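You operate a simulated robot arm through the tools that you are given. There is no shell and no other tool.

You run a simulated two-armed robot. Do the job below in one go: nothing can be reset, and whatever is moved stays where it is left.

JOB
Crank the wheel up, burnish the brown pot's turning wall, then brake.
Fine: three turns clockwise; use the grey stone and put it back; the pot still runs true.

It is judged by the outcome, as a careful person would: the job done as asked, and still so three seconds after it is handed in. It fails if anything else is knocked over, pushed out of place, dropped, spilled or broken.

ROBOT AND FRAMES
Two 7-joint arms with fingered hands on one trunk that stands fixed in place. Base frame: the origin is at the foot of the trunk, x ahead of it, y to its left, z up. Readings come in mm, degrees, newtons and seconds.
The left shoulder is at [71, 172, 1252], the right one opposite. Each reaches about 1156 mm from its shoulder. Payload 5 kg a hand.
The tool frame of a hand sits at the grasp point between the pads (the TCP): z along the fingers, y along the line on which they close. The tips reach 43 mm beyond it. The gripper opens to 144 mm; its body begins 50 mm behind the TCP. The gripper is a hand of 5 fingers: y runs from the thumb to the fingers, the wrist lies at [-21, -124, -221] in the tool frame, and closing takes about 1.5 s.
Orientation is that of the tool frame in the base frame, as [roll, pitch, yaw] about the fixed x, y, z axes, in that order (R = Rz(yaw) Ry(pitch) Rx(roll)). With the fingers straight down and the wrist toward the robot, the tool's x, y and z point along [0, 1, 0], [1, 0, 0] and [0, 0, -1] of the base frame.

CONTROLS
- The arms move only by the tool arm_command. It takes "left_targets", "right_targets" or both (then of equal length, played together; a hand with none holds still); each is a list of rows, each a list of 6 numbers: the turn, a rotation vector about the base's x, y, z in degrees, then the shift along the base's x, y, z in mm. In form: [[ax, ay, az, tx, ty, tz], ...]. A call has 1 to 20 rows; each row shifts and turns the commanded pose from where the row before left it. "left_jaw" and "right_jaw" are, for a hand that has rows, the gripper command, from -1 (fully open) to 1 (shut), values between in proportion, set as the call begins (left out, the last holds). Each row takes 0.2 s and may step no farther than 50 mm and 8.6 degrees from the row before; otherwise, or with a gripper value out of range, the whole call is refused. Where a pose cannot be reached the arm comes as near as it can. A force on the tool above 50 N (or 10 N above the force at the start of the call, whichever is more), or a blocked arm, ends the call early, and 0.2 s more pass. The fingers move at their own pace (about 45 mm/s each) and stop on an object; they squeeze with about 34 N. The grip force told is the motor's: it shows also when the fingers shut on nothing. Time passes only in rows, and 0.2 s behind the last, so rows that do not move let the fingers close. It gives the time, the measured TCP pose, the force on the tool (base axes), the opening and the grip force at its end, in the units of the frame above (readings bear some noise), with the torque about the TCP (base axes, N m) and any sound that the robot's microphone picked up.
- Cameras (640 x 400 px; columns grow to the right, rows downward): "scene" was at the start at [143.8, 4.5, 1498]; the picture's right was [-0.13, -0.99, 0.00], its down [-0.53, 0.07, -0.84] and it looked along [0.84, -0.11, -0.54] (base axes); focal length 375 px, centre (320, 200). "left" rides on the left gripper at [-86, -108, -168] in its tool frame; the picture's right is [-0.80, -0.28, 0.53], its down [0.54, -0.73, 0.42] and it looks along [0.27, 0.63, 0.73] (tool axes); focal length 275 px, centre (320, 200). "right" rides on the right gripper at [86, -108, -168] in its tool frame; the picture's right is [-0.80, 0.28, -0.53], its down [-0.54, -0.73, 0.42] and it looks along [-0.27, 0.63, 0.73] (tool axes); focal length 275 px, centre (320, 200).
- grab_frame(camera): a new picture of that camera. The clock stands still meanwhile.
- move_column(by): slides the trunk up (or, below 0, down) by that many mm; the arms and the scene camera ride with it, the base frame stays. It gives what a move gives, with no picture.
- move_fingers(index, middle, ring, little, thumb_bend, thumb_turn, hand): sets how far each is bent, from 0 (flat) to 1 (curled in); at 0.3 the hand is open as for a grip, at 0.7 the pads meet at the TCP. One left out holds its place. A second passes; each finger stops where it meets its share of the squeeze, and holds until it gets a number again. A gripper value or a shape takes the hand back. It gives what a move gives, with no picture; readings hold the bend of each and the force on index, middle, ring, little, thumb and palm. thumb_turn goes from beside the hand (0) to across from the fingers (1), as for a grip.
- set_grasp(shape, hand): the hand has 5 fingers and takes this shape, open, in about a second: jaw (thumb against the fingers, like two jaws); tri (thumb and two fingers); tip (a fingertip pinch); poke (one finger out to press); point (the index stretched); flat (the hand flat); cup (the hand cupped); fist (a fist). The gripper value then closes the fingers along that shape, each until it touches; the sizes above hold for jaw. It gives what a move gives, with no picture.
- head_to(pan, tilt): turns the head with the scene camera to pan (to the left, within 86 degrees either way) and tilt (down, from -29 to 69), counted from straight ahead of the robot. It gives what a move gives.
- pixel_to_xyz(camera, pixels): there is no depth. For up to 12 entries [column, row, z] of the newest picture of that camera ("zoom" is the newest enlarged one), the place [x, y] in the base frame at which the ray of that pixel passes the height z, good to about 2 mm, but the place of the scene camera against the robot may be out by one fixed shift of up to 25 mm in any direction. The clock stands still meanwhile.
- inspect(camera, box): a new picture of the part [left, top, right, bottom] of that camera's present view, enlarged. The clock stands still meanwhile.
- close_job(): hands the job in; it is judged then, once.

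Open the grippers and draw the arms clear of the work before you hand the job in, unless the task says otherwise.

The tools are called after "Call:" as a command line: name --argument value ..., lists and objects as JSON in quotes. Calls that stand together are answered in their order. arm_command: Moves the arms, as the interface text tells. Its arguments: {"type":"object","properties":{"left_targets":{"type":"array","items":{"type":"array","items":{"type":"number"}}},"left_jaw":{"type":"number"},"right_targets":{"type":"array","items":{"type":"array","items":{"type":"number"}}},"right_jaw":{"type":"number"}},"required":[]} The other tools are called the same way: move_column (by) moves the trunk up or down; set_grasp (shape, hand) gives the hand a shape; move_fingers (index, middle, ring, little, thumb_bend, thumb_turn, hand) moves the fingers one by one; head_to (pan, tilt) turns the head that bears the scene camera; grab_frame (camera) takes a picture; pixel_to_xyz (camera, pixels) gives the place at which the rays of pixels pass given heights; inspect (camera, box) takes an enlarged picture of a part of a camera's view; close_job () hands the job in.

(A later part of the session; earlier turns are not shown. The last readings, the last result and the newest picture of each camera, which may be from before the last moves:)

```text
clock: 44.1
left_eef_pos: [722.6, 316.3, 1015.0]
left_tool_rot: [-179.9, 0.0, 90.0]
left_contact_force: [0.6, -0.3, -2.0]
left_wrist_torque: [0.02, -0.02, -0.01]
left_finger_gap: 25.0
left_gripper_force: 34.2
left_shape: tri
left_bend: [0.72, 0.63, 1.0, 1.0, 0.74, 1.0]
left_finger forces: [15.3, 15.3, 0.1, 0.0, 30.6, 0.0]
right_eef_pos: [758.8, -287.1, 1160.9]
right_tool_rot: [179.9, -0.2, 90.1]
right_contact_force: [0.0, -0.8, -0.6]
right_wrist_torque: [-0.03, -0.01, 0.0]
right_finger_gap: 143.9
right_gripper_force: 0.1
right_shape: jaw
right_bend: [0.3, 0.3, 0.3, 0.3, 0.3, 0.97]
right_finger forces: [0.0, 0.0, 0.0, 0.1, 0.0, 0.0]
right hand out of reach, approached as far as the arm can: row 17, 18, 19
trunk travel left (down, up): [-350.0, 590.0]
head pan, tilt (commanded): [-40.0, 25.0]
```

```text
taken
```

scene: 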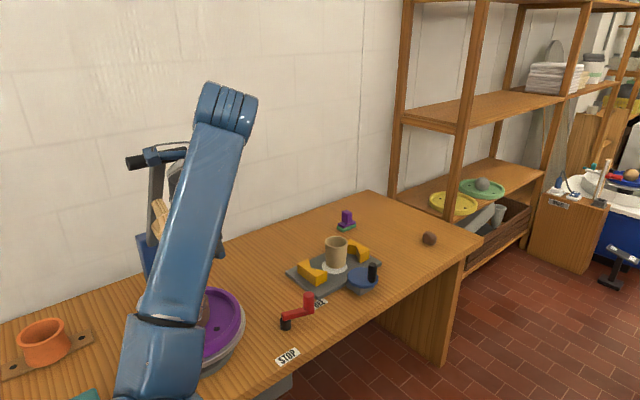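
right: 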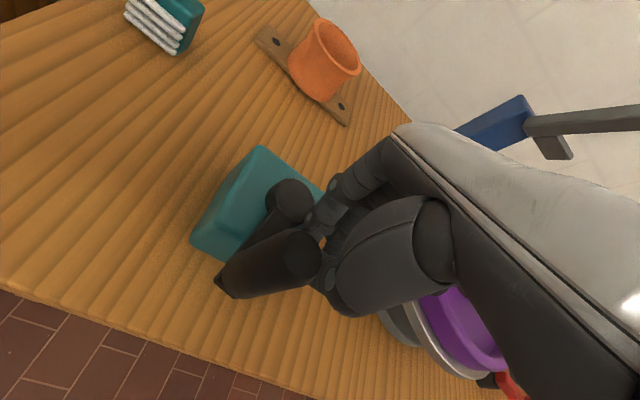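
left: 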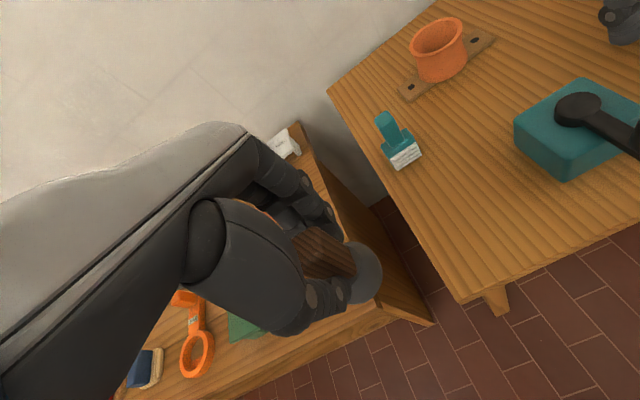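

The elbow has swung down in front of the chest, which is the right direction. I'll do another counter-clockwise loop to bring it out to the right.

Call:
arm_command --right_targets '[[0, 0, 0, -20, -40, 0], [0, 0, 0, -20, -40, 0], [0, 0, 0, -20, -40, 0], [0, 0, 0, -20, -40, 0], [0, 0, 0, -20, -40, 0], [0, 0, 0, 38, 0, 0], [0, 0, 0, 38, 0, 0], [0, 0, 0, 38, 0, 0], [0, 0, 0, 36, 0, 0], [0, 0, 0, 0, 40, 0], [0, 0, 0, 0, 40, 0], [0, 0, 0, 0, 40, 0], [0, 0, 0, 0, 40, 0], [0, 0, 0, -20, -40, 0], [0, 0, 0, -20, -40, 0], [0, 0, 0, -20, -40, 0], [0, 0, 0, -20, -40, 0], [0, 0, 0, 0, 0, 0]]'

Call:
grab_frame --camera "scene"

```text
clock: 47.9
left_eef_pos: [721.8, 318.3, 1015.3]
left_tool_rot: [-179.9, 0.0, 90.0]
left_contact_force: [-0.6, 0.1, -2.4]
left_wrist_torque: [-0.04, 0.02, 0.02]
left_finger_gap: 24.7
left_gripper_force: 34.1
left_shape: tri
left_bend: [0.72, 0.63, 1.0, 1.0, 0.74, 1.0]
left_finger forces: [15.1, 15.3, 0.0, 0.0, 30.5, 0.0]
right_eef_pos: [736.6, -490.5, 1158.8]
right_tool_rot: [179.9, -0.2, 90.3]
right_contact_force: [0.2, 0.4, -0.2]
right_wrist_torque: [-0.03, 0.01, 0.02]
right_finger_gap: 144.2
right_gripper_force: 0.0
right_shape: jaw
right_bend: [0.3, 0.3, 0.3, 0.3, 0.3, 0.98]
right_finger forces: [0.1, 0.1, 0.1, 0.0, 0.0, 0.0]
right hand out of reach, approached as far as the arm can: row 1
trunk travel left (down, up): [-350.0, 590.0]
head pan, tilt (commanded): [-40.0, 25.0]
```

```text
taken
```

scene: 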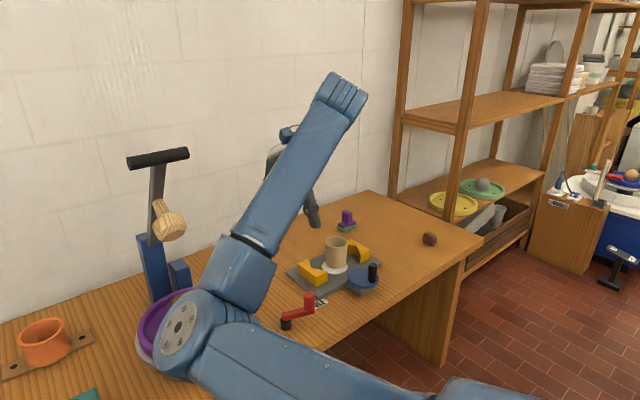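

The elbow is now low and slightly inward. I'll run one more counter-clockwise loop.

Call:
arm_command --right_targets '[[0, 0, 0, 37, 0, 0], [0, 0, 0, 37, 0, 0], [0, 0, 0, 0, 40, 0], [0, 0, 0, 0, 40, 0], [0, 0, 0, 0, 40, 0], [0, 0, 0, 0, 40, 0], [0, 0, 0, 0, 40, 0], [0, 0, 0, 0, 40, 0], [0, 0, 0, -40, 0, 0], [0, 0, 0, -40, 0, 0], [0, 0, 0, -40, 0, 0], [0, 0, 0, -40, 0, 0], [0, 0, 0, 0, -40, 0], [0, 0, 0, 0, -40, 0], [0, 0, 0, 0, -40, 0], [0, 0, 0, 0, -40, 0], [0, 0, 0, 0, -40, 0], [0, 0, 0, 0, -40, 0], [0, 0, 0, 0, 0, 0]]'

Call:
grab_frame --camera "scene"

```text
clock: 51.9
left_eef_pos: [722.0, 317.9, 1014.2]
left_tool_rot: [-179.8, 0.1, 90.0]
left_contact_force: [0.4, 0.4, -1.6]
left_wrist_torque: [-0.02, -0.03, 0.02]
left_finger_gap: 24.7
left_gripper_force: 33.9
left_shape: tri
left_bend: [0.72, 0.63, 1.0, 1.0, 0.74, 1.0]
left_finger forces: [15.2, 15.3, 0.0, 0.0, 30.6, 0.1]
right_eef_pos: [759.7, -494.1, 1156.5]
right_tool_rot: [-179.9, -0.2, 90.4]
right_contact_force: [0.7, 0.4, -0.4]
right_wrist_torque: [-0.05, -0.01, 0.02]
right_finger_gap: 143.8
right_gripper_force: 0.1
right_shape: jaw
right_bend: [0.3, 0.3, 0.3, 0.3, 0.3, 0.98]
right_finger forces: [0.0, 0.0, 0.0, 0.1, 0.0, 0.0]
right hand out of reach, approached as far as the arm can: row 10, 11, 12
trunk travel left (down, up): [-350.0, 590.0]
head pan, tilt (commanded): [-40.0, 25.0]
```

```text
taken
```

scene: 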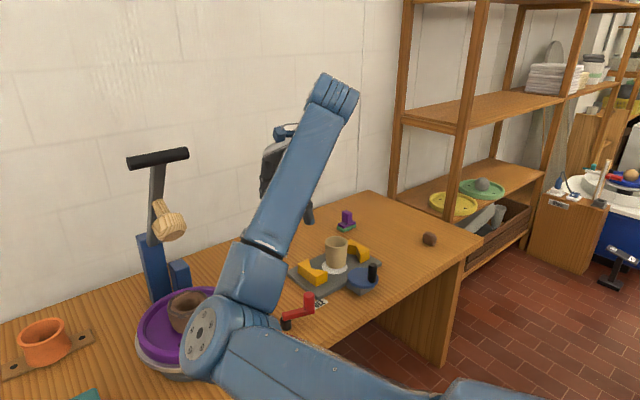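

The elbow is still low and inward, and position loops now run into reach limits. I'll instead reorient the hand in free air with the wrist staying put (tilt fingers to the right first), which should drag the elbow toward the right side.

Call:
arm_command --right_targets '[[-8.2, 0, 0, -3, -20, 20], [-8.2, 0, 0, -3, -20, 20], [-8.2, 0, 0, -3, -20, 20], [-8.2, 0, 0, -3, -20, 20], [-8.2, 0, 0, -3, -20, 20], [-8.2, 0, 0, -3, -20, 20], [-8.2, 0, 0, -3, -20, 20], [-8.2, 0, 0, -3, -20, 20], [-8.2, 0, 0, -3, -20, 20], [-8.2, 0, 0, -3, -20, 20], [-8.2, 0, 0, -3, -20, 20], [0, 0, 0, 0, 0, 0]]'

Call:
grab_frame --camera "scene"

```text
clock: 54.5
left_eef_pos: [723.7, 317.8, 1014.1]
left_tool_rot: [-179.9, 0.1, 90.0]
left_contact_force: [0.2, -0.7, -1.9]
left_wrist_torque: [-0.01, -0.01, -0.02]
left_finger_gap: 24.4
left_gripper_force: 33.9
left_shape: tri
left_bend: [0.72, 0.63, 1.0, 1.0, 0.74, 1.0]
left_finger forces: [15.2, 15.3, 0.0, 0.0, 30.4, 0.1]
right_eef_pos: [729.8, -712.9, 1374.3]
right_tool_rot: [-71.9, 89.6, -161.9]
right_contact_force: [0.5, 0.0, 0.3]
right_wrist_torque: [0.02, -0.01, -0.03]
right_finger_gap: 143.8
right_gripper_force: 0.0
right_shape: jaw
right_bend: [0.3, 0.3, 0.3, 0.3, 0.3, 0.98]
right_finger forces: [0.1, 0.0, 0.1, 0.0, 0.1, 0.0]
trunk travel left (down, up): [-350.0, 590.0]
head pan, tilt (commanded): [-40.0, 25.0]
```

```text
taken
```

scene: 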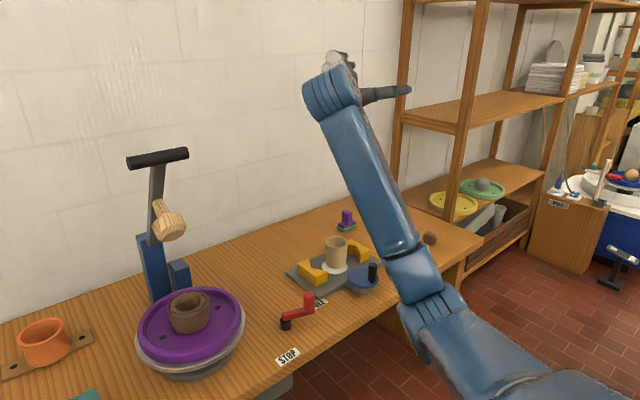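

The elbow has swung to the right and down, as wanted. Next I turn the fingers from right to forward, keeping the wrist in place.

Call:
arm_command --right_targets '[[0, 0, 8.2, 5, 31, 0], [0, 0, 8.2, 5, 31, 0], [0, 0, 8.2, 5, 31, 0], [0, 0, 8.2, 6, 31, 0], [0, 0, 8.2, 6, 31, 0], [0, 0, 8.2, 6, 31, 0], [0, 0, 8.2, 6, 31, 0], [0, 0, 8.2, 6, 31, 0], [0, 0, 8.2, 6, 31, 0], [0, 0, 8.2, 6, 31, 0], [0, 0, 8.2, 6, 31, 0], [0, 0, 0, 0, 0, 0]]'

Call:
grab_frame --camera "scene"

```text
clock: 57.1
left_eef_pos: [723.1, 316.2, 1015.4]
left_tool_rot: [-179.9, 0.0, 90.0]
left_contact_force: [-0.8, -0.4, -1.0]
left_wrist_torque: [0.03, -0.02, -0.01]
left_finger_gap: 24.8
left_gripper_force: 33.9
left_shape: tri
left_bend: [0.72, 0.63, 1.0, 1.0, 0.74, 1.0]
left_finger forces: [15.2, 15.3, 0.0, 0.0, 30.6, 0.0]
right_eef_pos: [791.2, -374.0, 1375.0]
right_tool_rot: [-81.5, 89.7, -81.1]
right_contact_force: [-0.6, -1.4, 0.4]
right_wrist_torque: [0.01, 0.01, -0.01]
right_finger_gap: 143.8
right_gripper_force: 0.0
right_shape: jaw
right_bend: [0.3, 0.3, 0.3, 0.3, 0.3, 0.98]
right_finger forces: [0.1, 0.0, 0.1, 0.0, 0.1, 0.0]
trunk travel left (down, up): [-350.0, 590.0]
head pan, tilt (commanded): [-40.0, 25.0]
```

```text
taken
```

scene: 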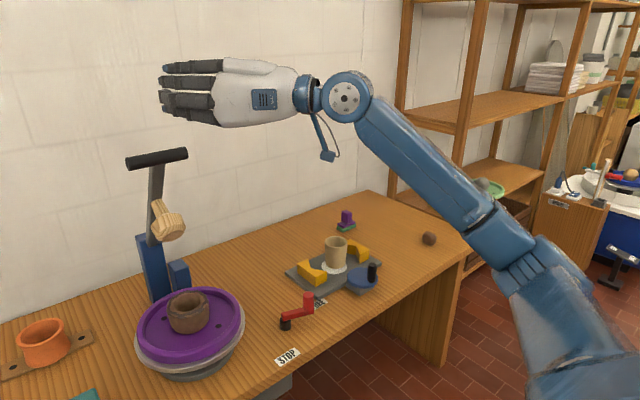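

The elbow is now well out to the right. I'll pitch the fingers from forward to down while bringing the hand toward the crank side.

Call:
arm_command --right_targets '[[0, 8.2, 0, -10, 8, -20], [0, 8.2, 0, -10, 8, -20], [0, 8.2, 0, -10, 8, -20], [0, 8.2, 0, -10, 8, -20], [0, 8.2, 0, -10, 8, -20], [0, 8.2, 0, -10, 8, -20], [0, 8.2, 0, -10, 8, -20], [0, 8.2, 0, -10, 8, -20], [0, 8.2, 0, -10, 8, -20], [0, 8.2, 0, -10, 8, -20], [0, 8.2, 0, -10, 8, -20], [0, 0, 0, 0, 0, 0]]'

Call:
head_to --pan -10 --tilt 40

Call:
grab_frame --camera "scene"

```text
clock: 59.7
left_eef_pos: [723.1, 316.0, 1016.1]
left_tool_rot: [-180.0, 0.1, 90.0]
left_contact_force: [0.2, 0.0, -2.3]
left_wrist_torque: [0.02, -0.02, -0.01]
left_finger_gap: 24.5
left_gripper_force: 33.9
left_shape: tri
left_bend: [0.72, 0.63, 1.0, 1.0, 0.74, 1.0]
left_finger forces: [15.2, 15.3, 0.0, 0.0, 30.6, 0.1]
right_eef_pos: [683.2, -286.2, 1156.6]
right_tool_rot: [179.8, -0.3, -179.8]
right_contact_force: [0.0, 0.1, 0.1]
right_wrist_torque: [0.02, -0.03, -0.04]
right_finger_gap: 143.8
right_gripper_force: 0.0
right_shape: jaw
right_bend: [0.3, 0.3, 0.3, 0.3, 0.3, 0.98]
right_finger forces: [0.0, 0.1, 0.0, 0.1, 0.1, 0.0]
trunk travel left (down, up): [-350.0, 590.0]
head pan, tilt (commanded): [-40.0, 25.0]
```

```text
clock: 60.7
left_eef_pos: [721.6, 316.2, 1015.7]
left_tool_rot: [-179.9, 0.0, 90.0]
left_contact_force: [0.9, 0.1, -2.8]
left_wrist_torque: [0.01, -0.02, -0.02]
left_finger_gap: 24.6
left_gripper_force: 34.7
left_shape: tri
left_bend: [0.72, 0.63, 1.0, 1.0, 0.74, 1.0]
left_finger forces: [15.1, 15.3, 0.1, 0.1, 30.4, 0.0]
right_eef_pos: [684.2, -285.8, 1155.4]
right_tool_rot: [179.8, -0.3, -179.8]
right_contact_force: [-0.2, -0.3, -0.7]
right_wrist_torque: [-0.01, -0.01, -0.01]
right_finger_gap: 144.1
right_gripper_force: 0.1
right_shape: jaw
right_bend: [0.3, 0.3, 0.3, 0.3, 0.3, 0.98]
right_finger forces: [0.1, 0.1, 0.0, 0.0, 0.1, 0.0]
trunk travel left (down, up): [-350.0, 590.0]
head pan, tilt (commanded): [-10.0, 40.0]
```

```text
taken
```

scene: 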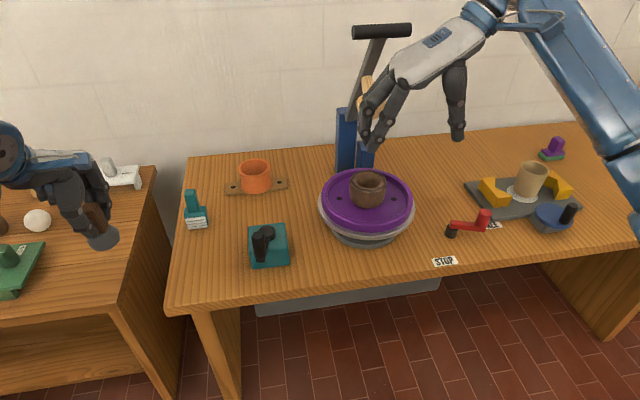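

The right arm is back with its elbow out to the right, hand down with the wrist on the right (yaw 180°). I'll now bring it above the crank knob.

Call:
arm_command --right_targets '[[0, 0, 0, 6, 34, -20], [0, 0, 0, 6, 34, -20], [0, 0, 0, 6, 34, -20], [0, 0, 0, 6, 34, -20], [0, 0, 0, 6, 34, -20], [0, 0, 0, 6, 34, -20], [0, 0, 0, 6, 34, -20], [0, 0, 0, 6, 34, -20], [0, 0, 0, 6, 34, -20], [0, 0, 0, 0, 0, 0]]' --right_jaw -0.2

Call:
grab_frame --camera "scene"

Call:
grab_frame --camera "right"

Call:
inspect --camera "left" --box '[440, 20, 640, 220]'

```text
clock: 62.9
left_eef_pos: [723.1, 314.7, 1015.5]
left_tool_rot: [180.0, 0.0, 90.0]
left_contact_force: [-1.2, -0.4, -1.2]
left_wrist_torque: [0.06, -0.04, -0.02]
left_finger_gap: 24.7
left_gripper_force: 33.7
left_shape: tri
left_bend: [0.72, 0.63, 1.0, 1.0, 0.74, 1.0]
left_finger forces: [15.1, 15.3, 0.1, 0.0, 30.6, 0.1]
right_eef_pos: [739.7, 21.3, 975.5]
right_tool_rot: [179.6, -0.2, -179.9]
right_contact_force: [-0.7, -0.8, 0.5]
right_wrist_torque: [0.09, 0.02, -0.01]
right_finger_gap: 86.7
right_gripper_force: 0.0
right_shape: jaw
right_bend: [0.28, 0.41, 0.38, 0.43, 0.65, 1.0]
right_finger forces: [0.0, 0.0, 0.0, 0.0, 0.0, 0.0]
trunk travel left (down, up): [-350.0, 590.0]
head pan, tilt (commanded): [-10.0, 40.0]
```

```text
taken
```

scene: 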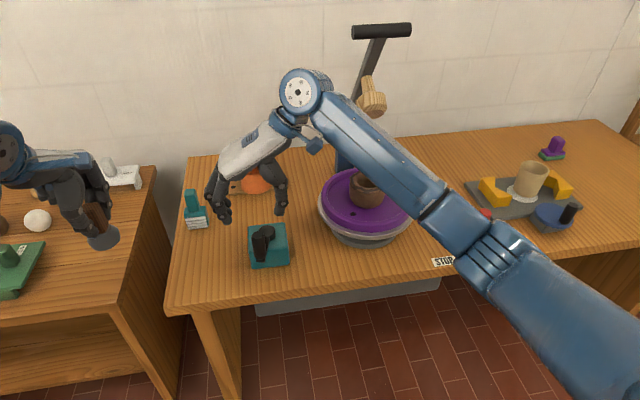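

```text
taken
```

right: 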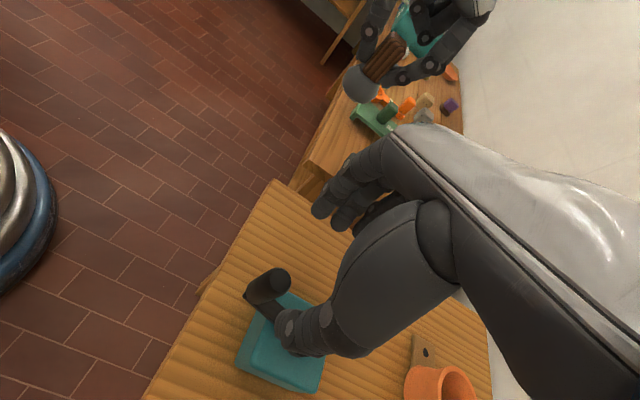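

```text
2.00 times, centred on (540, 120) of left
```

zoom: 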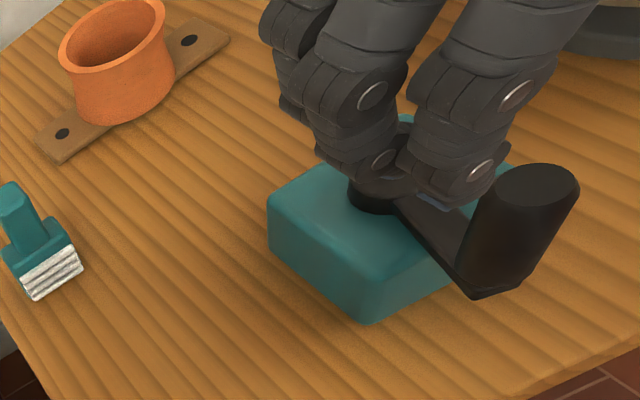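

The knob is visible at right-camera (270,280). I'll zoom to align on it.

Call:
inspect --camera "right" --box '[220, 230, 380, 390]'

Call:
pixel_to_xyz --camera "left" --pixels '[[588, 109, 878]]'

```text
2.50 times, centred on (300, 310) of right
```

zoom: 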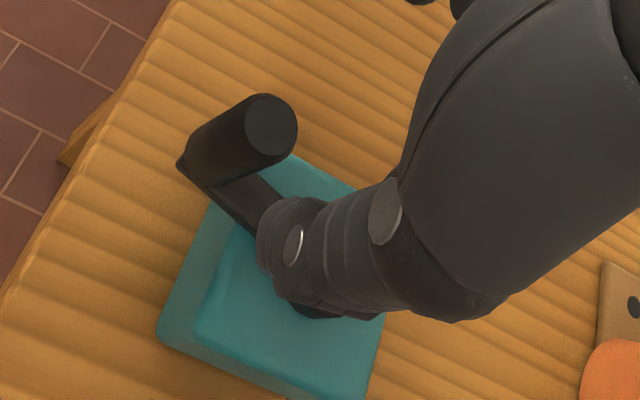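

```text
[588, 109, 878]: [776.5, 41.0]
```

I'll convert the knob-top pixels (right 280.4,279.2; left 648.5,115) at the knob-top height.

Call:
pixel_to_xyz --camera "right" --pixels '[[280.4, 279.2, 872], [280.4, 279.2, 878], [280.4, 279.2, 884]]'

Call:
pixel_to_xyz --camera "left" --pixels '[[648.5, 115, 872], [648.5, 115, 878], [648.5, 115, 884]]'

```text
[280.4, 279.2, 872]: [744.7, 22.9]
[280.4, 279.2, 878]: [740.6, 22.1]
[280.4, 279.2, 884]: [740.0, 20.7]
```

```text
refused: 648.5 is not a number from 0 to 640
```

The knob axis is at (741,22); the TCP is directly above. I'll lower the hand to TCP z≈868 and then close the jaw.

Call:
arm_command --right_targets '[[0, 0, 0, 0.4, 0.2, -36], [0, 0, 0, 0.4, 0.2, -36], [0, 0, 0, 0.4, 0.2, -35], [0, 0, 0, 0, 0, 0]]'

Call:
arm_command --right_targets '[[0, 0, 0, 0, 0, 0], [0, 0, 0, 0, 0, 0], [0, 0, 0, 0, 0, 0], [0, 0, 0, 0, 0, 0], [0, 0, 0, 0, 0, 0], [0, 0, 0, 0, 0, 0], [0, 0, 0, 0, 0, 0]]' --right_jaw 1

Call:
inspect --camera "left" --box '[440, 20, 640, 220]'

Call:
inspect --camera "right" --box '[220, 200, 380, 360]'

Call:
inspect --camera "scene" --box '[180, 130, 420, 290]'

```text
clock: 63.9
left_eef_pos: [722.6, 317.6, 1016.0]
left_tool_rot: [-180.0, 0.0, 90.0]
left_contact_force: [0.6, 0.1, -3.0]
left_wrist_torque: [0.01, -0.01, 0.04]
left_finger_gap: 24.6
left_gripper_force: 33.9
left_shape: tri
left_bend: [0.72, 0.63, 1.0, 1.0, 0.74, 1.0]
left_finger forces: [15.2, 15.2, 0.0, 0.0, 30.6, 0.0]
right_eef_pos: [737.7, 21.5, 868.0]
right_tool_rot: [179.8, -0.3, -179.6]
right_contact_force: [-0.7, 0.6, 0.3]
right_wrist_torque: [0.02, -0.01, -0.01]
right_finger_gap: 86.6
right_gripper_force: 0.1
right_shape: jaw
right_bend: [0.28, 0.41, 0.38, 0.43, 0.65, 1.0]
right_finger forces: [0.0, 0.1, 0.0, 0.0, 0.1, 0.0]
trunk travel left (down, up): [-350.0, 590.0]
head pan, tilt (commanded): [-10.0, 40.0]
```

```text
clock: 65.5
left_eef_pos: [722.9, 316.3, 1014.9]
left_tool_rot: [-179.9, 0.0, 90.0]
left_contact_force: [0.0, 0.5, -2.2]
left_wrist_torque: [0.03, -0.02, -0.01]
left_finger_gap: 24.9
left_gripper_force: 33.8
left_shape: tri
left_bend: [0.72, 0.63, 1.0, 1.0, 0.74, 1.0]
left_finger forces: [15.2, 15.2, 0.0, 0.0, 30.5, 0.1]
right_eef_pos: [736.7, 20.3, 867.1]
right_tool_rot: [179.8, -0.4, -179.8]
right_contact_force: [0.1, -1.0, -2.8]
right_wrist_torque: [0.06, 0.0, -0.02]
right_finger_gap: 19.9
right_gripper_force: 34.2
right_shape: jaw
right_bend: [0.72, 0.63, 0.69, 0.69, 0.75, 1.0]
right_finger forces: [13.7, 11.8, 0.1, 0.0, 27.8, 0.0]
trunk travel left (down, up): [-350.0, 590.0]
head pan, tilt (commanded): [-10.0, 40.0]
```

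```text
2.00 times, centred on (540, 120) of left
```

zoom: 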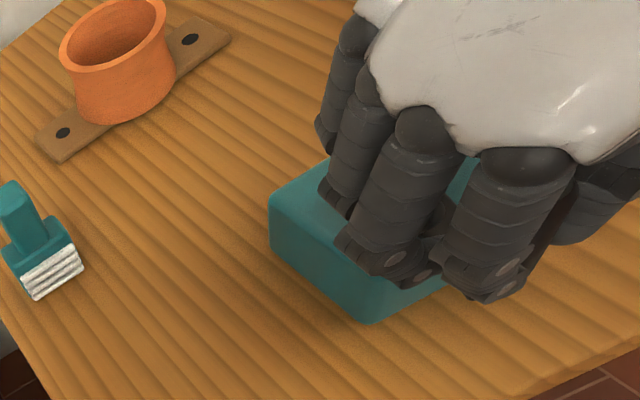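

```text
2.50 times, centred on (300, 280) of right
```

zoom: 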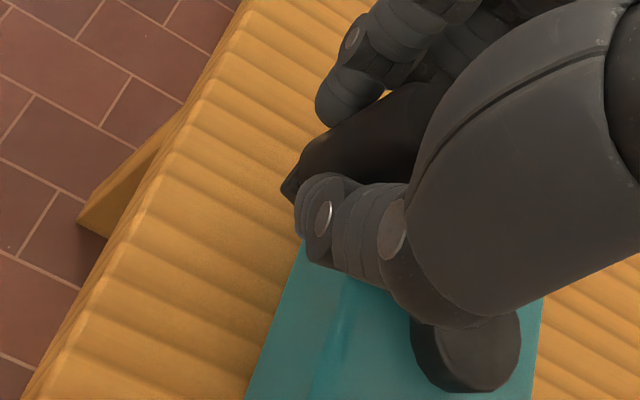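

```text
2.50 times, centred on (300, 210) of scene
```

zoom: 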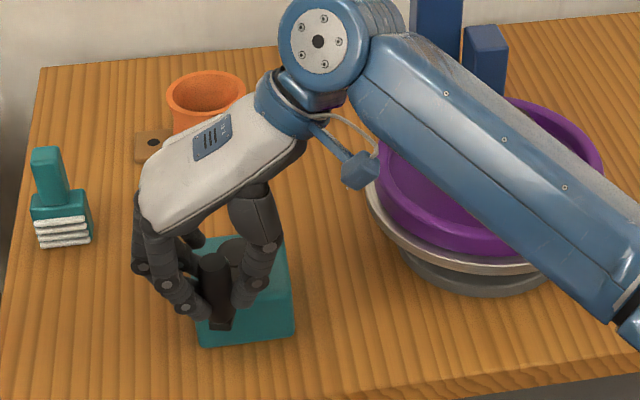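

The knob is held by index, middle and thumb, with ring and little closed past it. I'll start the second turn gently at 18° per row up to the +y side and read forces.

Call:
arm_command --right_targets '[[0, 0, 0, 1.66, 5.87, 0], [0, 0, 0, 12.07, 23.69, 0], [0, 0, 0, 18.81, 18.81, 0], [0, 0, 0, 23.69, 12.07, 0], [0, 0, 0, 26.27, 4.16, 0]]'

Call:
inspect --camera "scene" --box '[180, 130, 420, 290]'

```text
clock: 66.7
left_eef_pos: [723.6, 317.8, 1014.0]
left_tool_rot: [-179.8, 0.1, 90.1]
left_contact_force: [-0.3, 0.8, -2.0]
left_wrist_torque: [-0.02, -0.01, -0.01]
left_finger_gap: 24.3
left_gripper_force: 33.8
left_shape: tri
left_bend: [0.72, 0.63, 1.0, 1.0, 0.74, 1.0]
left_finger forces: [15.3, 15.3, 0.0, 0.0, 30.5, 0.1]
right_eef_pos: [821.2, 86.7, 866.5]
right_tool_rot: [179.8, -0.2, -179.7]
right_contact_force: [-0.7, -3.0, -3.0]
right_wrist_torque: [-0.14, 0.05, 0.01]
right_finger_gap: 19.2
right_gripper_force: 33.7
right_shape: jaw
right_bend: [0.72, 0.64, 0.69, 0.69, 0.75, 1.0]
right_finger forces: [15.4, 9.5, 0.1, 0.0, 28.8, 0.0]
trunk travel left (down, up): [-350.0, 590.0]
head pan, tilt (commanded): [-10.0, 40.0]
```

```text
2.50 times, centred on (300, 210) of scene
```

zoom: 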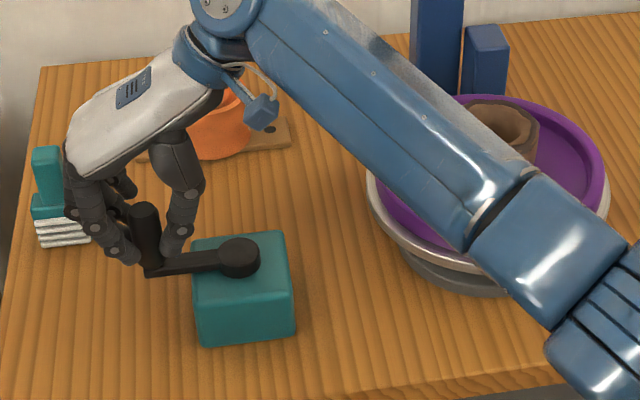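

Crank at 90° of turn two with only ~3 N. I'll continue the remaining 270° to complete the second turn.

Call:
arm_command --right_targets '[[0, 0, 0, 26.27, -4.16, 0], [0, 0, 0, 23.69, -12.07, 0], [0, 0, 0, 18.81, -18.81, 0], [0, 0, 0, 12.07, -23.69, 0], [0, 0, 0, 4.16, -26.27, 0]]'

Call:
inspect --camera "scene" --box '[180, 130, 420, 290]'

```text
clock: 67.9
left_eef_pos: [723.7, 315.6, 1015.7]
left_tool_rot: [-179.9, 0.0, 90.0]
left_contact_force: [0.1, -0.2, -1.9]
left_wrist_torque: [0.05, -0.03, -0.03]
left_finger_gap: 24.5
left_gripper_force: 34.5
left_shape: tri
left_bend: [0.72, 0.63, 1.0, 1.0, 0.74, 1.0]
left_finger forces: [15.2, 15.3, 0.1, 0.1, 30.5, 0.1]
right_eef_pos: [906.1, -1.5, 867.0]
right_tool_rot: [179.8, -0.3, -179.8]
right_contact_force: [-3.1, 1.9, -8.2]
right_wrist_torque: [0.29, 0.04, 0.01]
right_finger_gap: 18.6
right_gripper_force: 33.4
right_shape: jaw
right_bend: [0.72, 0.63, 0.69, 0.69, 0.75, 1.0]
right_finger forces: [17.1, 10.8, 0.0, 0.0, 27.2, 0.0]
trunk travel left (down, up): [-350.0, 590.0]
head pan, tilt (commanded): [-10.0, 40.0]
```

```text
2.50 times, centred on (300, 210) of scene
```

zoom: 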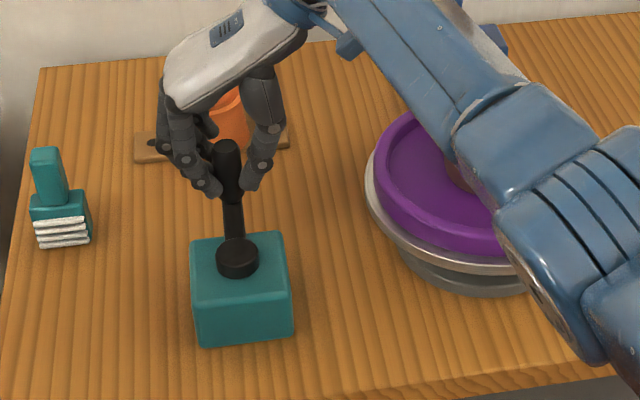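

At 180° all is well. I'll continue the other half of turn two.

Call:
arm_command --right_targets '[[0, 0, 0, -4.16, -26.27, 0], [0, 0, 0, -12.07, -23.69, 0], [0, 0, 0, -18.81, -18.81, 0], [0, 0, 0, -23.69, -12.07, 0], [0, 0, 0, -26.27, -4.16, 0], [0, 0, 0, -26.27, 4.16, 0], [0, 0, 0, -23.69, 12.07, 0], [0, 0, 0, -18.81, 18.81, 0], [0, 0, 0, -12.07, 23.69, 0], [0, 0, 0, -4.16, 26.27, 0]]'

Call:
grab_frame --camera "scene"

```text
clock: 70.1
left_eef_pos: [723.0, 318.0, 1014.5]
left_tool_rot: [-179.8, 0.2, 90.0]
left_contact_force: [0.5, 1.0, -2.6]
left_wrist_torque: [0.0, -0.01, 0.0]
left_finger_gap: 24.7
left_gripper_force: 33.5
left_shape: tri
left_bend: [0.72, 0.63, 1.0, 1.0, 0.74, 1.0]
left_finger forces: [15.2, 15.3, 0.0, 0.0, 30.6, 0.1]
right_eef_pos: [734.1, 5.1, 866.7]
right_tool_rot: [179.8, -0.4, -179.6]
right_contact_force: [-10.4, -0.6, -8.2]
right_wrist_torque: [-0.01, 0.31, -0.02]
right_finger_gap: 18.6
right_gripper_force: 33.8
right_shape: jaw
right_bend: [0.72, 0.63, 0.69, 0.69, 0.75, 1.0]
right_finger forces: [20.0, 11.3, 0.1, 0.1, 26.7, 0.0]
trunk travel left (down, up): [-350.0, 590.0]
head pan, tilt (commanded): [-10.0, 40.0]
```

```text
taken
```

scene: 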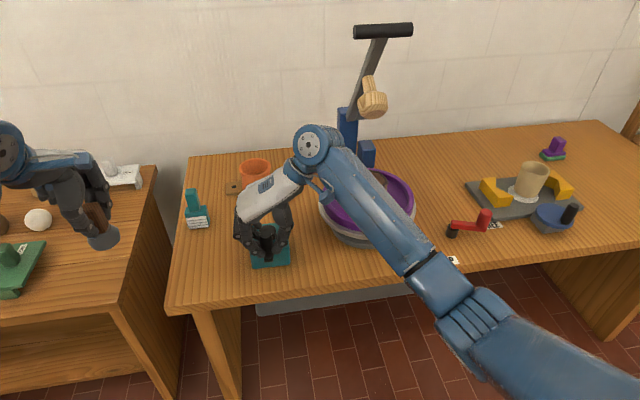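

Turn two is complete (crank back at the near position), force 10 N outward; the elbow has drifted only a little. I'll shift the circle 2 mm toward me and do the first half of turn three.

Call:
arm_command --right_targets '[[0, 0, 0, 2.16, 26.27, 0], [0, 0, 0, 12.07, 23.69, 0], [0, 0, 0, 18.81, 18.81, 0], [0, 0, 0, 23.69, 12.07, 0], [0, 0, 0, 26.27, 4.16, 0], [0, 0, 0, 26.27, -4.16, 0], [0, 0, 0, 23.69, -12.07, 0], [0, 0, 0, 18.81, -18.81, 0], [0, 0, 0, 12.07, -23.69, 0], [0, 0, 0, 4.16, -26.27, 0]]'

Call:
grab_frame --camera "scene"

```text
clock: 72.3
left_eef_pos: [720.6, 317.4, 1016.9]
left_tool_rot: [180.0, -0.1, 90.0]
left_contact_force: [-1.4, -1.4, -1.1]
left_wrist_torque: [0.04, -0.02, 0.0]
left_finger_gap: 24.6
left_gripper_force: 33.9
left_shape: tri
left_bend: [0.72, 0.63, 1.0, 1.0, 0.74, 1.0]
left_finger forces: [15.1, 15.3, 0.1, 0.1, 30.6, 0.0]
right_eef_pos: [904.2, -0.7, 867.8]
right_tool_rot: [179.8, -0.3, -179.7]
right_contact_force: [-9.4, -1.2, -3.4]
right_wrist_torque: [0.1, 0.27, 0.01]
right_finger_gap: 18.7
right_gripper_force: 33.9
right_shape: jaw
right_bend: [0.72, 0.63, 0.69, 0.69, 0.75, 1.0]
right_finger forces: [20.3, 11.0, 0.0, 0.1, 26.8, 0.0]
trunk travel left (down, up): [-350.0, 590.0]
head pan, tilt (commanded): [-10.0, 40.0]
```

```text
taken
```

scene: 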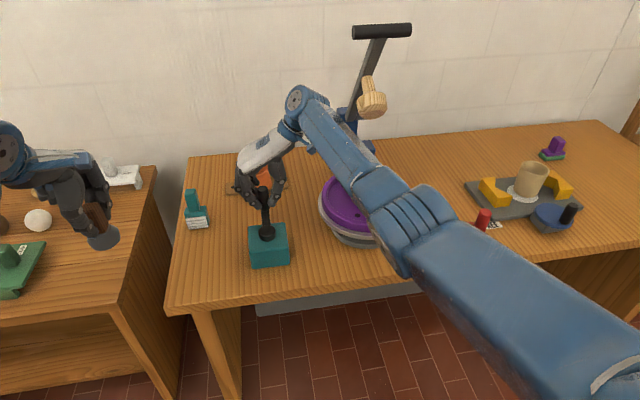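

Now at 900° total. I'll do the last half turn to reach exactly three turns.

Call:
arm_command --right_targets '[[0, 0, 0, -4.66, -26.27, 0], [0, 0, 0, -12.07, -23.69, 0], [0, 0, 0, -18.81, -18.81, 0], [0, 0, 0, -23.69, -12.07, 0], [0, 0, 0, -26.27, -4.16, 0], [0, 0, 0, -26.27, 4.16, 0], [0, 0, 0, -23.69, 12.07, 0], [0, 0, 0, -18.81, 18.81, 0], [0, 0, 0, -12.07, 23.69, 0], [0, 0, 0, -4.16, 26.27, 0]]'

Call:
grab_frame --camera "scene"

```text
clock: 74.5
left_eef_pos: [721.8, 317.5, 1014.4]
left_tool_rot: [-179.9, 0.2, 90.0]
left_contact_force: [0.5, -0.4, -1.7]
left_wrist_torque: [-0.02, 0.03, -0.03]
left_finger_gap: 24.5
left_gripper_force: 33.6
left_shape: tri
left_bend: [0.72, 0.63, 1.0, 1.0, 0.74, 1.0]
left_finger forces: [15.2, 15.4, 0.1, 0.0, 30.4, 0.0]
right_eef_pos: [732.2, 2.7, 866.7]
right_tool_rot: [179.7, -0.3, -179.8]
right_contact_force: [3.9, 0.4, 3.2]
right_wrist_torque: [0.11, -0.16, -0.02]
right_finger_gap: 19.1
right_gripper_force: 33.9
right_shape: jaw
right_bend: [0.72, 0.62, 0.69, 0.69, 0.75, 1.0]
right_finger forces: [14.1, 15.6, 0.0, 0.0, 27.3, 0.0]
trunk travel left (down, up): [-350.0, 590.0]
head pan, tilt (commanded): [-10.0, 40.0]
```

```text
taken
```

scene: 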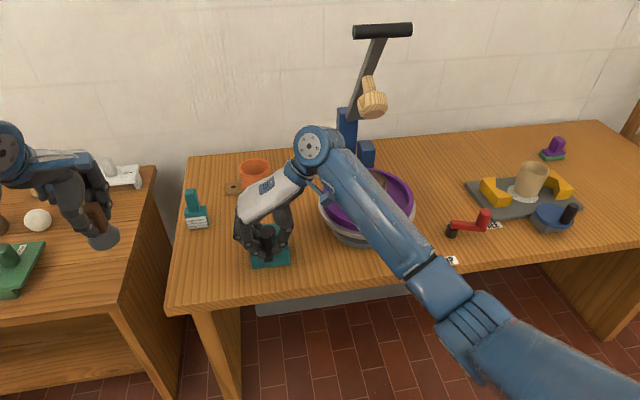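

Three turns are done. Next the right hand opens, rises and withdraws to the right, and then the left hand carries the stone over toward the pot's left side (high, above the crank).

Call:
arm_command --right_targets '[[0, 0, 0, 0, 0, 0], [0, 0, 0, 0, 0, 0], [0, 0, 0, 0, 0, 0], [0, 0, 0, 0, 0, 0], [0, 0, 0, 0, 0, 35], [0, 0, 0, 0, 0, 40], [0, 0, 0, 0, 0, 45], [0, 0, 0, -8, -40, 0], [0, 0, 0, -8, -40, 0], [0, 0, 0, -8, -40, 0], [0, 0, 0, -8, -40, 0], [0, 0, 0, -8, -40, 0], [0, 0, 0, -8, -40, 0], [0, 0, 0, -8, -40, 0], [0, 0, 0, -8, -40, 0], [0, 0, 0, -8, -40, 0], [0, 0, 0, -8, -40, 0], [0, 0, 0, -8, -40, 0], [0, 0, 0, 0, -20, 0], [0, 0, 0, 0, 0, 0]]' --right_jaw -0.3 --left_targets '[[0, 0, 0, 0, 0, 0], [0, 0, 0, 0, 0, 0], [0, 0, 0, 0, 0, 0], [0, 0, 0, 0, 0, 0], [0, 0, 0, 0, 0, 0], [0, 0, 0, 0, 0, 0], [0, 0, 0, 0, 0, 0], [0, 0, 0, 0, 0, 0], [0, 0, 0, 0, 0, 0], [0, 0, 0, 15.4, -38.8, -1.4], [0, 0, 0, 15.4, -38.8, -1.4], [0, 0, 0, 15.4, -38.8, -1.4], [0, 0, 0, 15.4, -38.8, -1.4], [0, 0, 0, 15.4, -38.8, -1.4], [0, 0, 0, 15.4, -38.8, -1.4], [0, 0, 0, 15.4, -38.8, -1.4], [0, 0, 0, 15.4, -38.8, -1.4], [0, 0, 0, 15.4, -38.8, -1.4], [0, 0, 0, 15.4, -38.8, -1.4], [0, 0, 0, 15.4, -38.8, -1.4]]'

Call:
grab_frame --camera "scene"

Call:
grab_frame --camera "left"

```text
clock: 78.7
left_eef_pos: [888.7, -112.5, 1001.2]
left_tool_rot: [-180.0, -0.1, 89.9]
left_contact_force: [0.2, -0.6, -2.8]
left_wrist_torque: [-0.02, 0.01, 0.0]
left_finger_gap: 24.4
left_gripper_force: 34.1
left_shape: tri
left_bend: [0.72, 0.63, 1.0, 1.0, 0.74, 1.0]
left_finger forces: [15.2, 15.1, 0.0, 0.0, 30.4, 0.0]
right_eef_pos: [643.9, -457.3, 987.7]
right_tool_rot: [179.5, -0.2, -179.6]
right_contact_force: [-0.4, 0.1, -0.3]
right_wrist_torque: [0.02, -0.02, 0.02]
right_finger_gap: 93.3
right_gripper_force: 0.0
right_shape: jaw
right_bend: [0.28, 0.39, 0.36, 0.36, 0.63, 1.0]
right_finger forces: [0.0, 0.0, 0.0, 0.1, 0.1, 0.0]
trunk travel left (down, up): [-350.0, 590.0]
head pan, tilt (commanded): [-10.0, 40.0]
```

```text
taken
```

scene: 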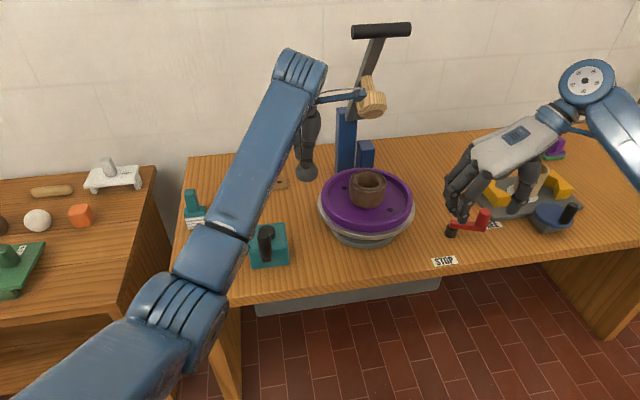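

```text
taken
```

left: 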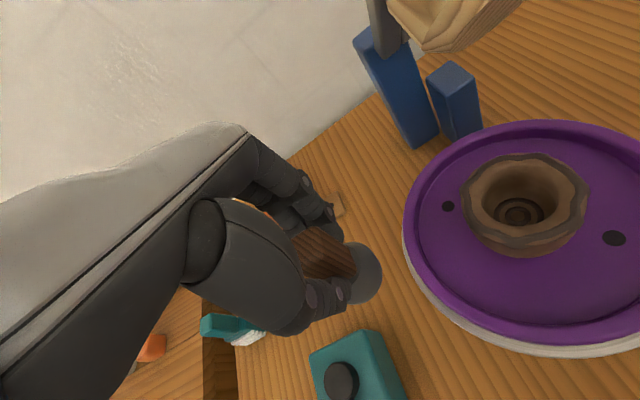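

The left hand is beside the pot; the mallet hangs at ≈(938,-279,1068), so I'll keep the hand on the near-left side of the pot. I'll approach to about (866,-160,938) in two steps and check clearances and the wheel.

Call:
arm_command --left_targets '[[0, 0, 0, -12, -24, -32], [0, 0, 0, -12, -24, -31], [0, 0, 0, 0, 0, 0]]'

Call:
inspect --camera "left" --box '[280, 100, 600, 340]'

Call:
inspect --camera "scene" --box '[270, 60, 430, 260]'

Call:
grab_frame --camera "right"

```text
clock: 79.5
left_eef_pos: [866.1, -160.9, 938.3]
left_tool_rot: [-180.0, 0.1, 90.0]
left_contact_force: [0.0, -0.4, -1.9]
left_wrist_torque: [0.01, -0.02, -0.03]
left_finger_gap: 24.4
left_gripper_force: 33.9
left_shape: tri
left_bend: [0.72, 0.63, 1.0, 1.0, 0.74, 1.0]
left_finger forces: [15.1, 15.1, 0.1, 0.0, 30.3, 0.0]
right_eef_pos: [645.3, -454.5, 987.3]
right_tool_rot: [179.8, -0.3, -179.7]
right_contact_force: [1.0, -0.7, -0.4]
right_wrist_torque: [-0.01, 0.0, -0.01]
right_finger_gap: 93.4
right_gripper_force: 0.1
right_shape: jaw
right_bend: [0.28, 0.39, 0.36, 0.36, 0.63, 1.0]
right_finger forces: [0.0, 0.0, 0.0, 0.0, 0.1, 0.1]
trunk travel left (down, up): [-350.0, 590.0]
head pan, tilt (commanded): [-10.0, 40.0]
```

```text
1.67 times, centred on (440, 220) of left
```

zoom: 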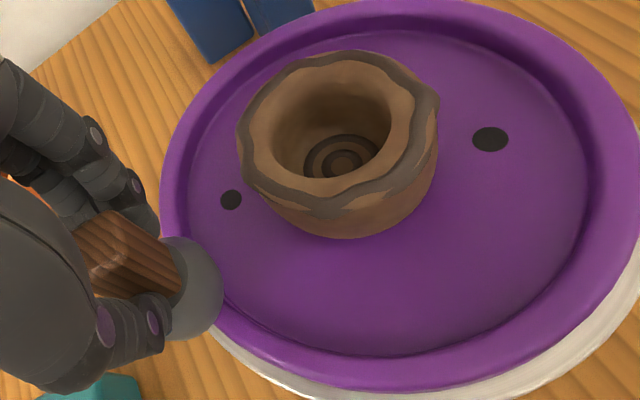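

```text
2.00 times, centred on (350, 160) of scene
```

zoom: 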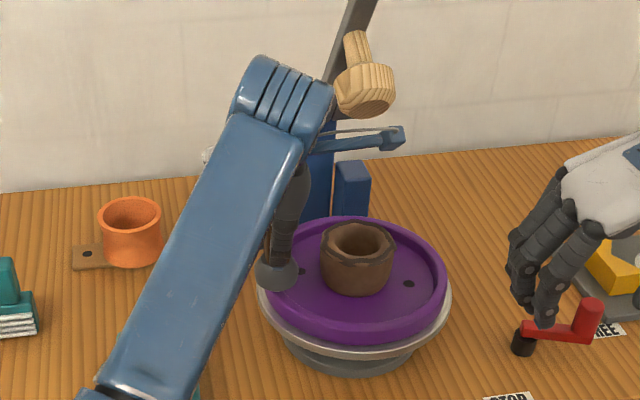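

```text
taken
```

right: 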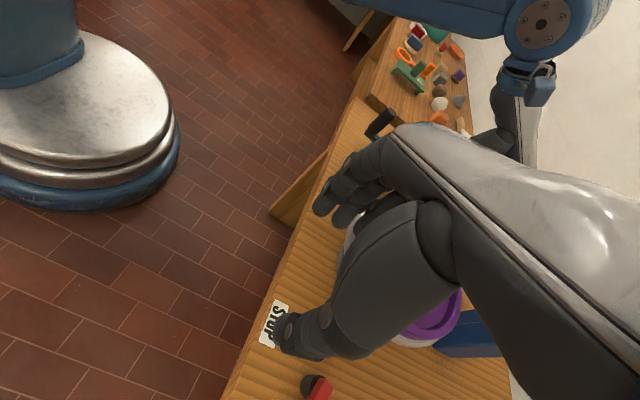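

The pot and wheel dots are clear in the left view. I'll convert the dots (wheel centre) and pot rim pixels to base coordinates.

Call:
grab_frame --camera "left"

Call:
pixel_to_xyz --camera "left" --pixels '[[542, 183.4, 820], [386.6, 219.4, 820], [450.8, 179.8, 885], [390.8, 184, 880], [512, 166, 880], [455, 131.2, 885], [446, 229, 880], [352, 272, 868], [373, 272, 868]]'

```text
taken
```

left: 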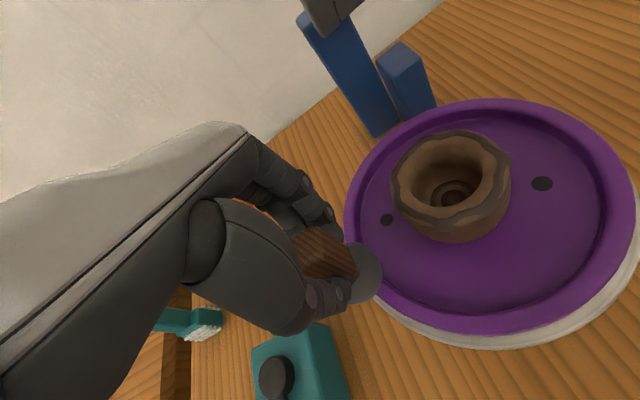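

```text
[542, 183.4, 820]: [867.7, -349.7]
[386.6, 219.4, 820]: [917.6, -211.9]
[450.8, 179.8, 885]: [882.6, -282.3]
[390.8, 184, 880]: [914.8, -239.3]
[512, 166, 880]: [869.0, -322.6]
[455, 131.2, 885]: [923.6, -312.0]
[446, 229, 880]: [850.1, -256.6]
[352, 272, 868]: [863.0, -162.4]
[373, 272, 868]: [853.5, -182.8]
```

Pot centre ≈ (891,-281), rim radius ≈ 47, so first touch should come at TCP y ≈ -207. I'll close in 30 mm and lower to z≈932, then creep.

Call:
arm_command --left_targets '[[0, 0, 0, 0.7, -10, -2], [0, 0, 0, 0.7, -10, -2], [0, 0, 0, 0.7, -10, -2], [0, 0, 0, 0, 0, 0]]'

Call:
inspect --camera "left" --box '[280, 100, 600, 340]'

Call:
inspect --camera "scene" --box '[270, 60, 430, 260]'

```text
clock: 80.5
left_eef_pos: [873.8, -173.4, 923.1]
left_tool_rot: [180.0, -1.0, 91.1]
left_contact_force: [-0.4, -0.1, -2.5]
left_wrist_torque: [0.0, -0.02, -0.01]
left_finger_gap: 24.5
left_gripper_force: 34.0
left_shape: tri
left_bend: [0.72, 0.63, 1.0, 1.0, 0.74, 1.0]
left_finger forces: [15.1, 15.2, 0.0, 0.0, 30.4, 0.0]
right_eef_pos: [643.7, -455.1, 987.3]
right_tool_rot: [179.8, -0.4, -179.8]
right_contact_force: [0.4, -1.1, -0.7]
right_wrist_torque: [0.0, 0.02, 0.0]
right_finger_gap: 93.5
right_gripper_force: 0.1
right_shape: jaw
right_bend: [0.28, 0.39, 0.36, 0.36, 0.63, 1.0]
right_finger forces: [0.1, 0.0, 0.0, 0.1, 0.0, 0.0]
trunk travel left (down, up): [-350.0, 590.0]
head pan, tilt (commanded): [-10.0, 40.0]
```

```text
1.67 times, centred on (440, 220) of left
```

zoom: 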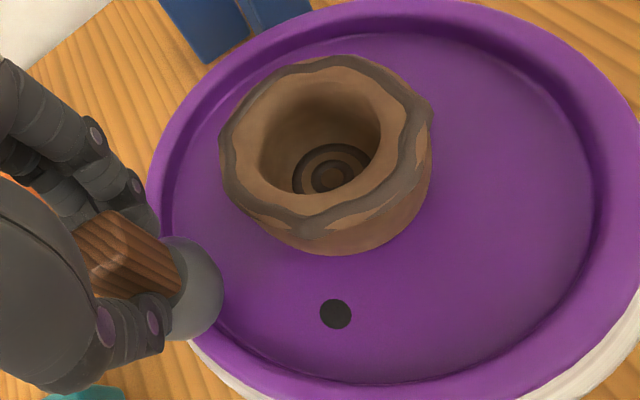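

```text
2.00 times, centred on (350, 160) of scene
```

zoom: 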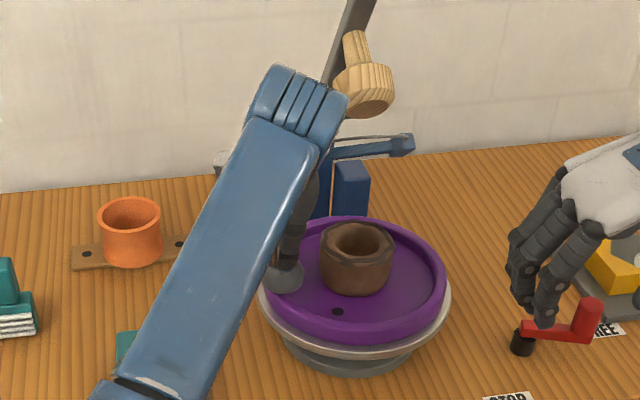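

The left arm stopped short of its command (y -173 instead of -191, z 923 instead of 932) with no tool force, so its elbow may be fouling. I'll look down at the left elbow.

Call:
head_to --pan 10 --tilt 62

Call:
grab_frame --camera "scene"

```text
clock: 81.3
left_eef_pos: [875.6, -173.4, 926.3]
left_tool_rot: [179.8, -0.8, 90.9]
left_contact_force: [1.0, -0.3, -2.0]
left_wrist_torque: [0.03, -0.05, 0.01]
left_finger_gap: 24.7
left_gripper_force: 33.8
left_shape: tri
left_bend: [0.72, 0.63, 1.0, 1.0, 0.74, 1.0]
left_finger forces: [15.1, 15.2, 0.0, 0.0, 30.3, 0.1]
right_eef_pos: [644.5, -456.2, 986.6]
right_tool_rot: [179.8, -0.3, -179.7]
right_contact_force: [0.4, 0.1, 0.5]
right_wrist_torque: [-0.01, 0.01, 0.02]
right_finger_gap: 93.7
right_gripper_force: 0.1
right_shape: jaw
right_bend: [0.28, 0.39, 0.36, 0.36, 0.63, 1.0]
right_finger forces: [0.0, 0.1, 0.0, 0.0, 0.0, 0.0]
trunk travel left (down, up): [-350.0, 590.0]
head pan, tilt (commanded): [10.0, 62.0]
```

```text
taken
```

scene: 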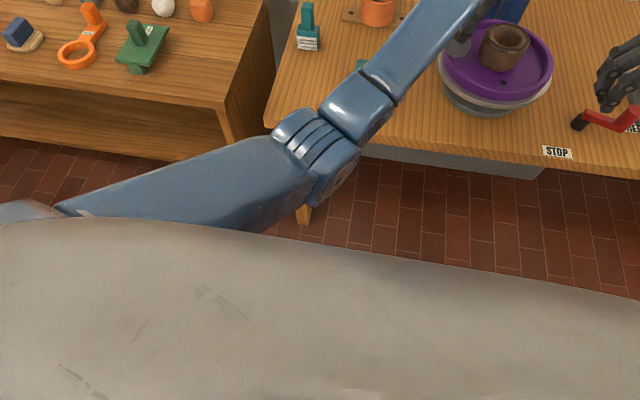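

The left upper arm is pressing against the chest, so the left arm cannot comfortably reach the pot. The right arm, whose elbow is now well out, can burnish from the near side instead; so I'll carry the stone back over its own spot with the left hand first.

Call:
arm_command --left_targets '[[0, 0, 0, 0, 20, 35], [0, 0, 0, 0, 25, 35], [0, 0, 0, -8.44, 42.5, -1.7], [0, 0, 0, -8.44, 42.5, -1.7], [0, 0, 0, -8.44, 42.5, -1.7], [0, 0, 0, -8.44, 42.5, -1.7], [0, 0, 0, -8.44, 42.5, -1.7], [0, 0, 0, -8.44, 42.5, -1.7], [0, 0, 0, -8.44, 42.5, -1.7], [0, 0, 0, -8.42, 42.3, -1.7], [0, 0, 0, 0, 0, 0]]'

Call:
head_to --pan 0 --tilt 45

Call:
grab_frame --camera "scene"

Call:
grab_frame --camera "left"

```text
clock: 83.7
left_eef_pos: [805.9, 196.5, 987.5]
left_tool_rot: [-179.9, 0.0, 90.0]
left_contact_force: [0.7, 0.0, -2.8]
left_wrist_torque: [0.05, 0.0, 0.02]
left_finger_gap: 24.3
left_gripper_force: 33.8
left_shape: tri
left_bend: [0.72, 0.63, 1.0, 1.0, 0.74, 1.0]
left_finger forces: [15.1, 15.2, 0.0, 0.1, 30.1, 0.0]
right_eef_pos: [644.1, -457.1, 987.3]
right_tool_rot: [179.7, -0.3, -179.8]
right_contact_force: [1.1, -0.6, 0.3]
right_wrist_torque: [0.02, 0.01, -0.01]
right_finger_gap: 93.7
right_gripper_force: 0.1
right_shape: jaw
right_bend: [0.28, 0.39, 0.36, 0.36, 0.63, 1.0]
right_finger forces: [0.1, 0.0, 0.1, 0.1, 0.0, 0.0]
trunk travel left (down, up): [-350.0, 590.0]
head pan, tilt (commanded): [10.0, 62.0]
```

```text
clock: 84.5
left_eef_pos: [805.3, 196.1, 985.6]
left_tool_rot: [-179.9, 0.1, 90.0]
left_contact_force: [-0.3, -0.8, -1.0]
left_wrist_torque: [0.01, -0.01, 0.0]
left_finger_gap: 24.7
left_gripper_force: 34.1
left_shape: tri
left_bend: [0.72, 0.63, 1.0, 1.0, 0.74, 1.0]
left_finger forces: [15.0, 15.2, 0.0, 0.1, 30.2, 0.0]
right_eef_pos: [643.5, -456.3, 987.9]
right_tool_rot: [179.8, -0.4, -179.7]
right_contact_force: [0.1, 0.4, -0.3]
right_wrist_torque: [0.01, 0.01, 0.01]
right_finger_gap: 93.5
right_gripper_force: 0.1
right_shape: jaw
right_bend: [0.28, 0.39, 0.36, 0.36, 0.63, 1.0]
right_finger forces: [0.1, 0.0, 0.0, 0.0, 0.0, 0.1]
trunk travel left (down, up): [-350.0, 590.0]
head pan, tilt (commanded): [0.0, 45.0]
```

```text
taken
```

scene: 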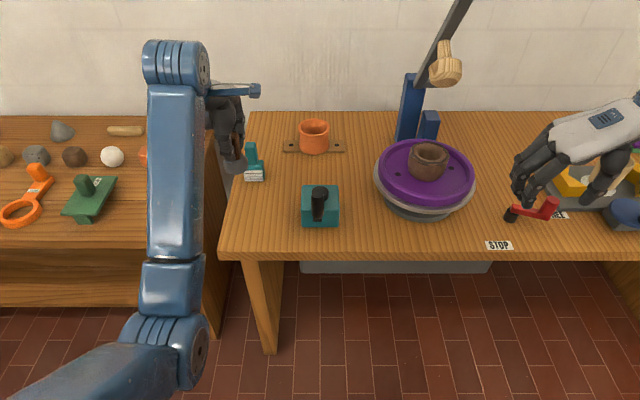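

```text
taken
```

left: 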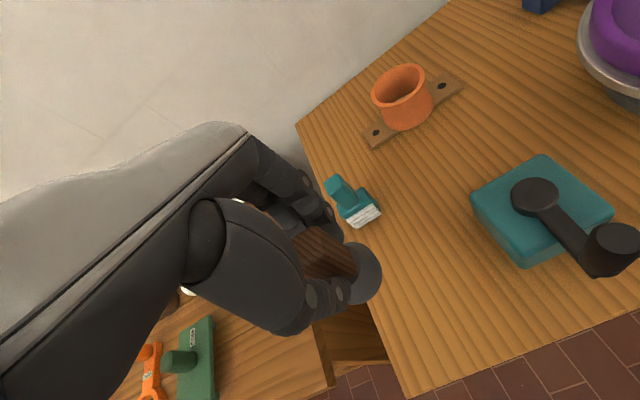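

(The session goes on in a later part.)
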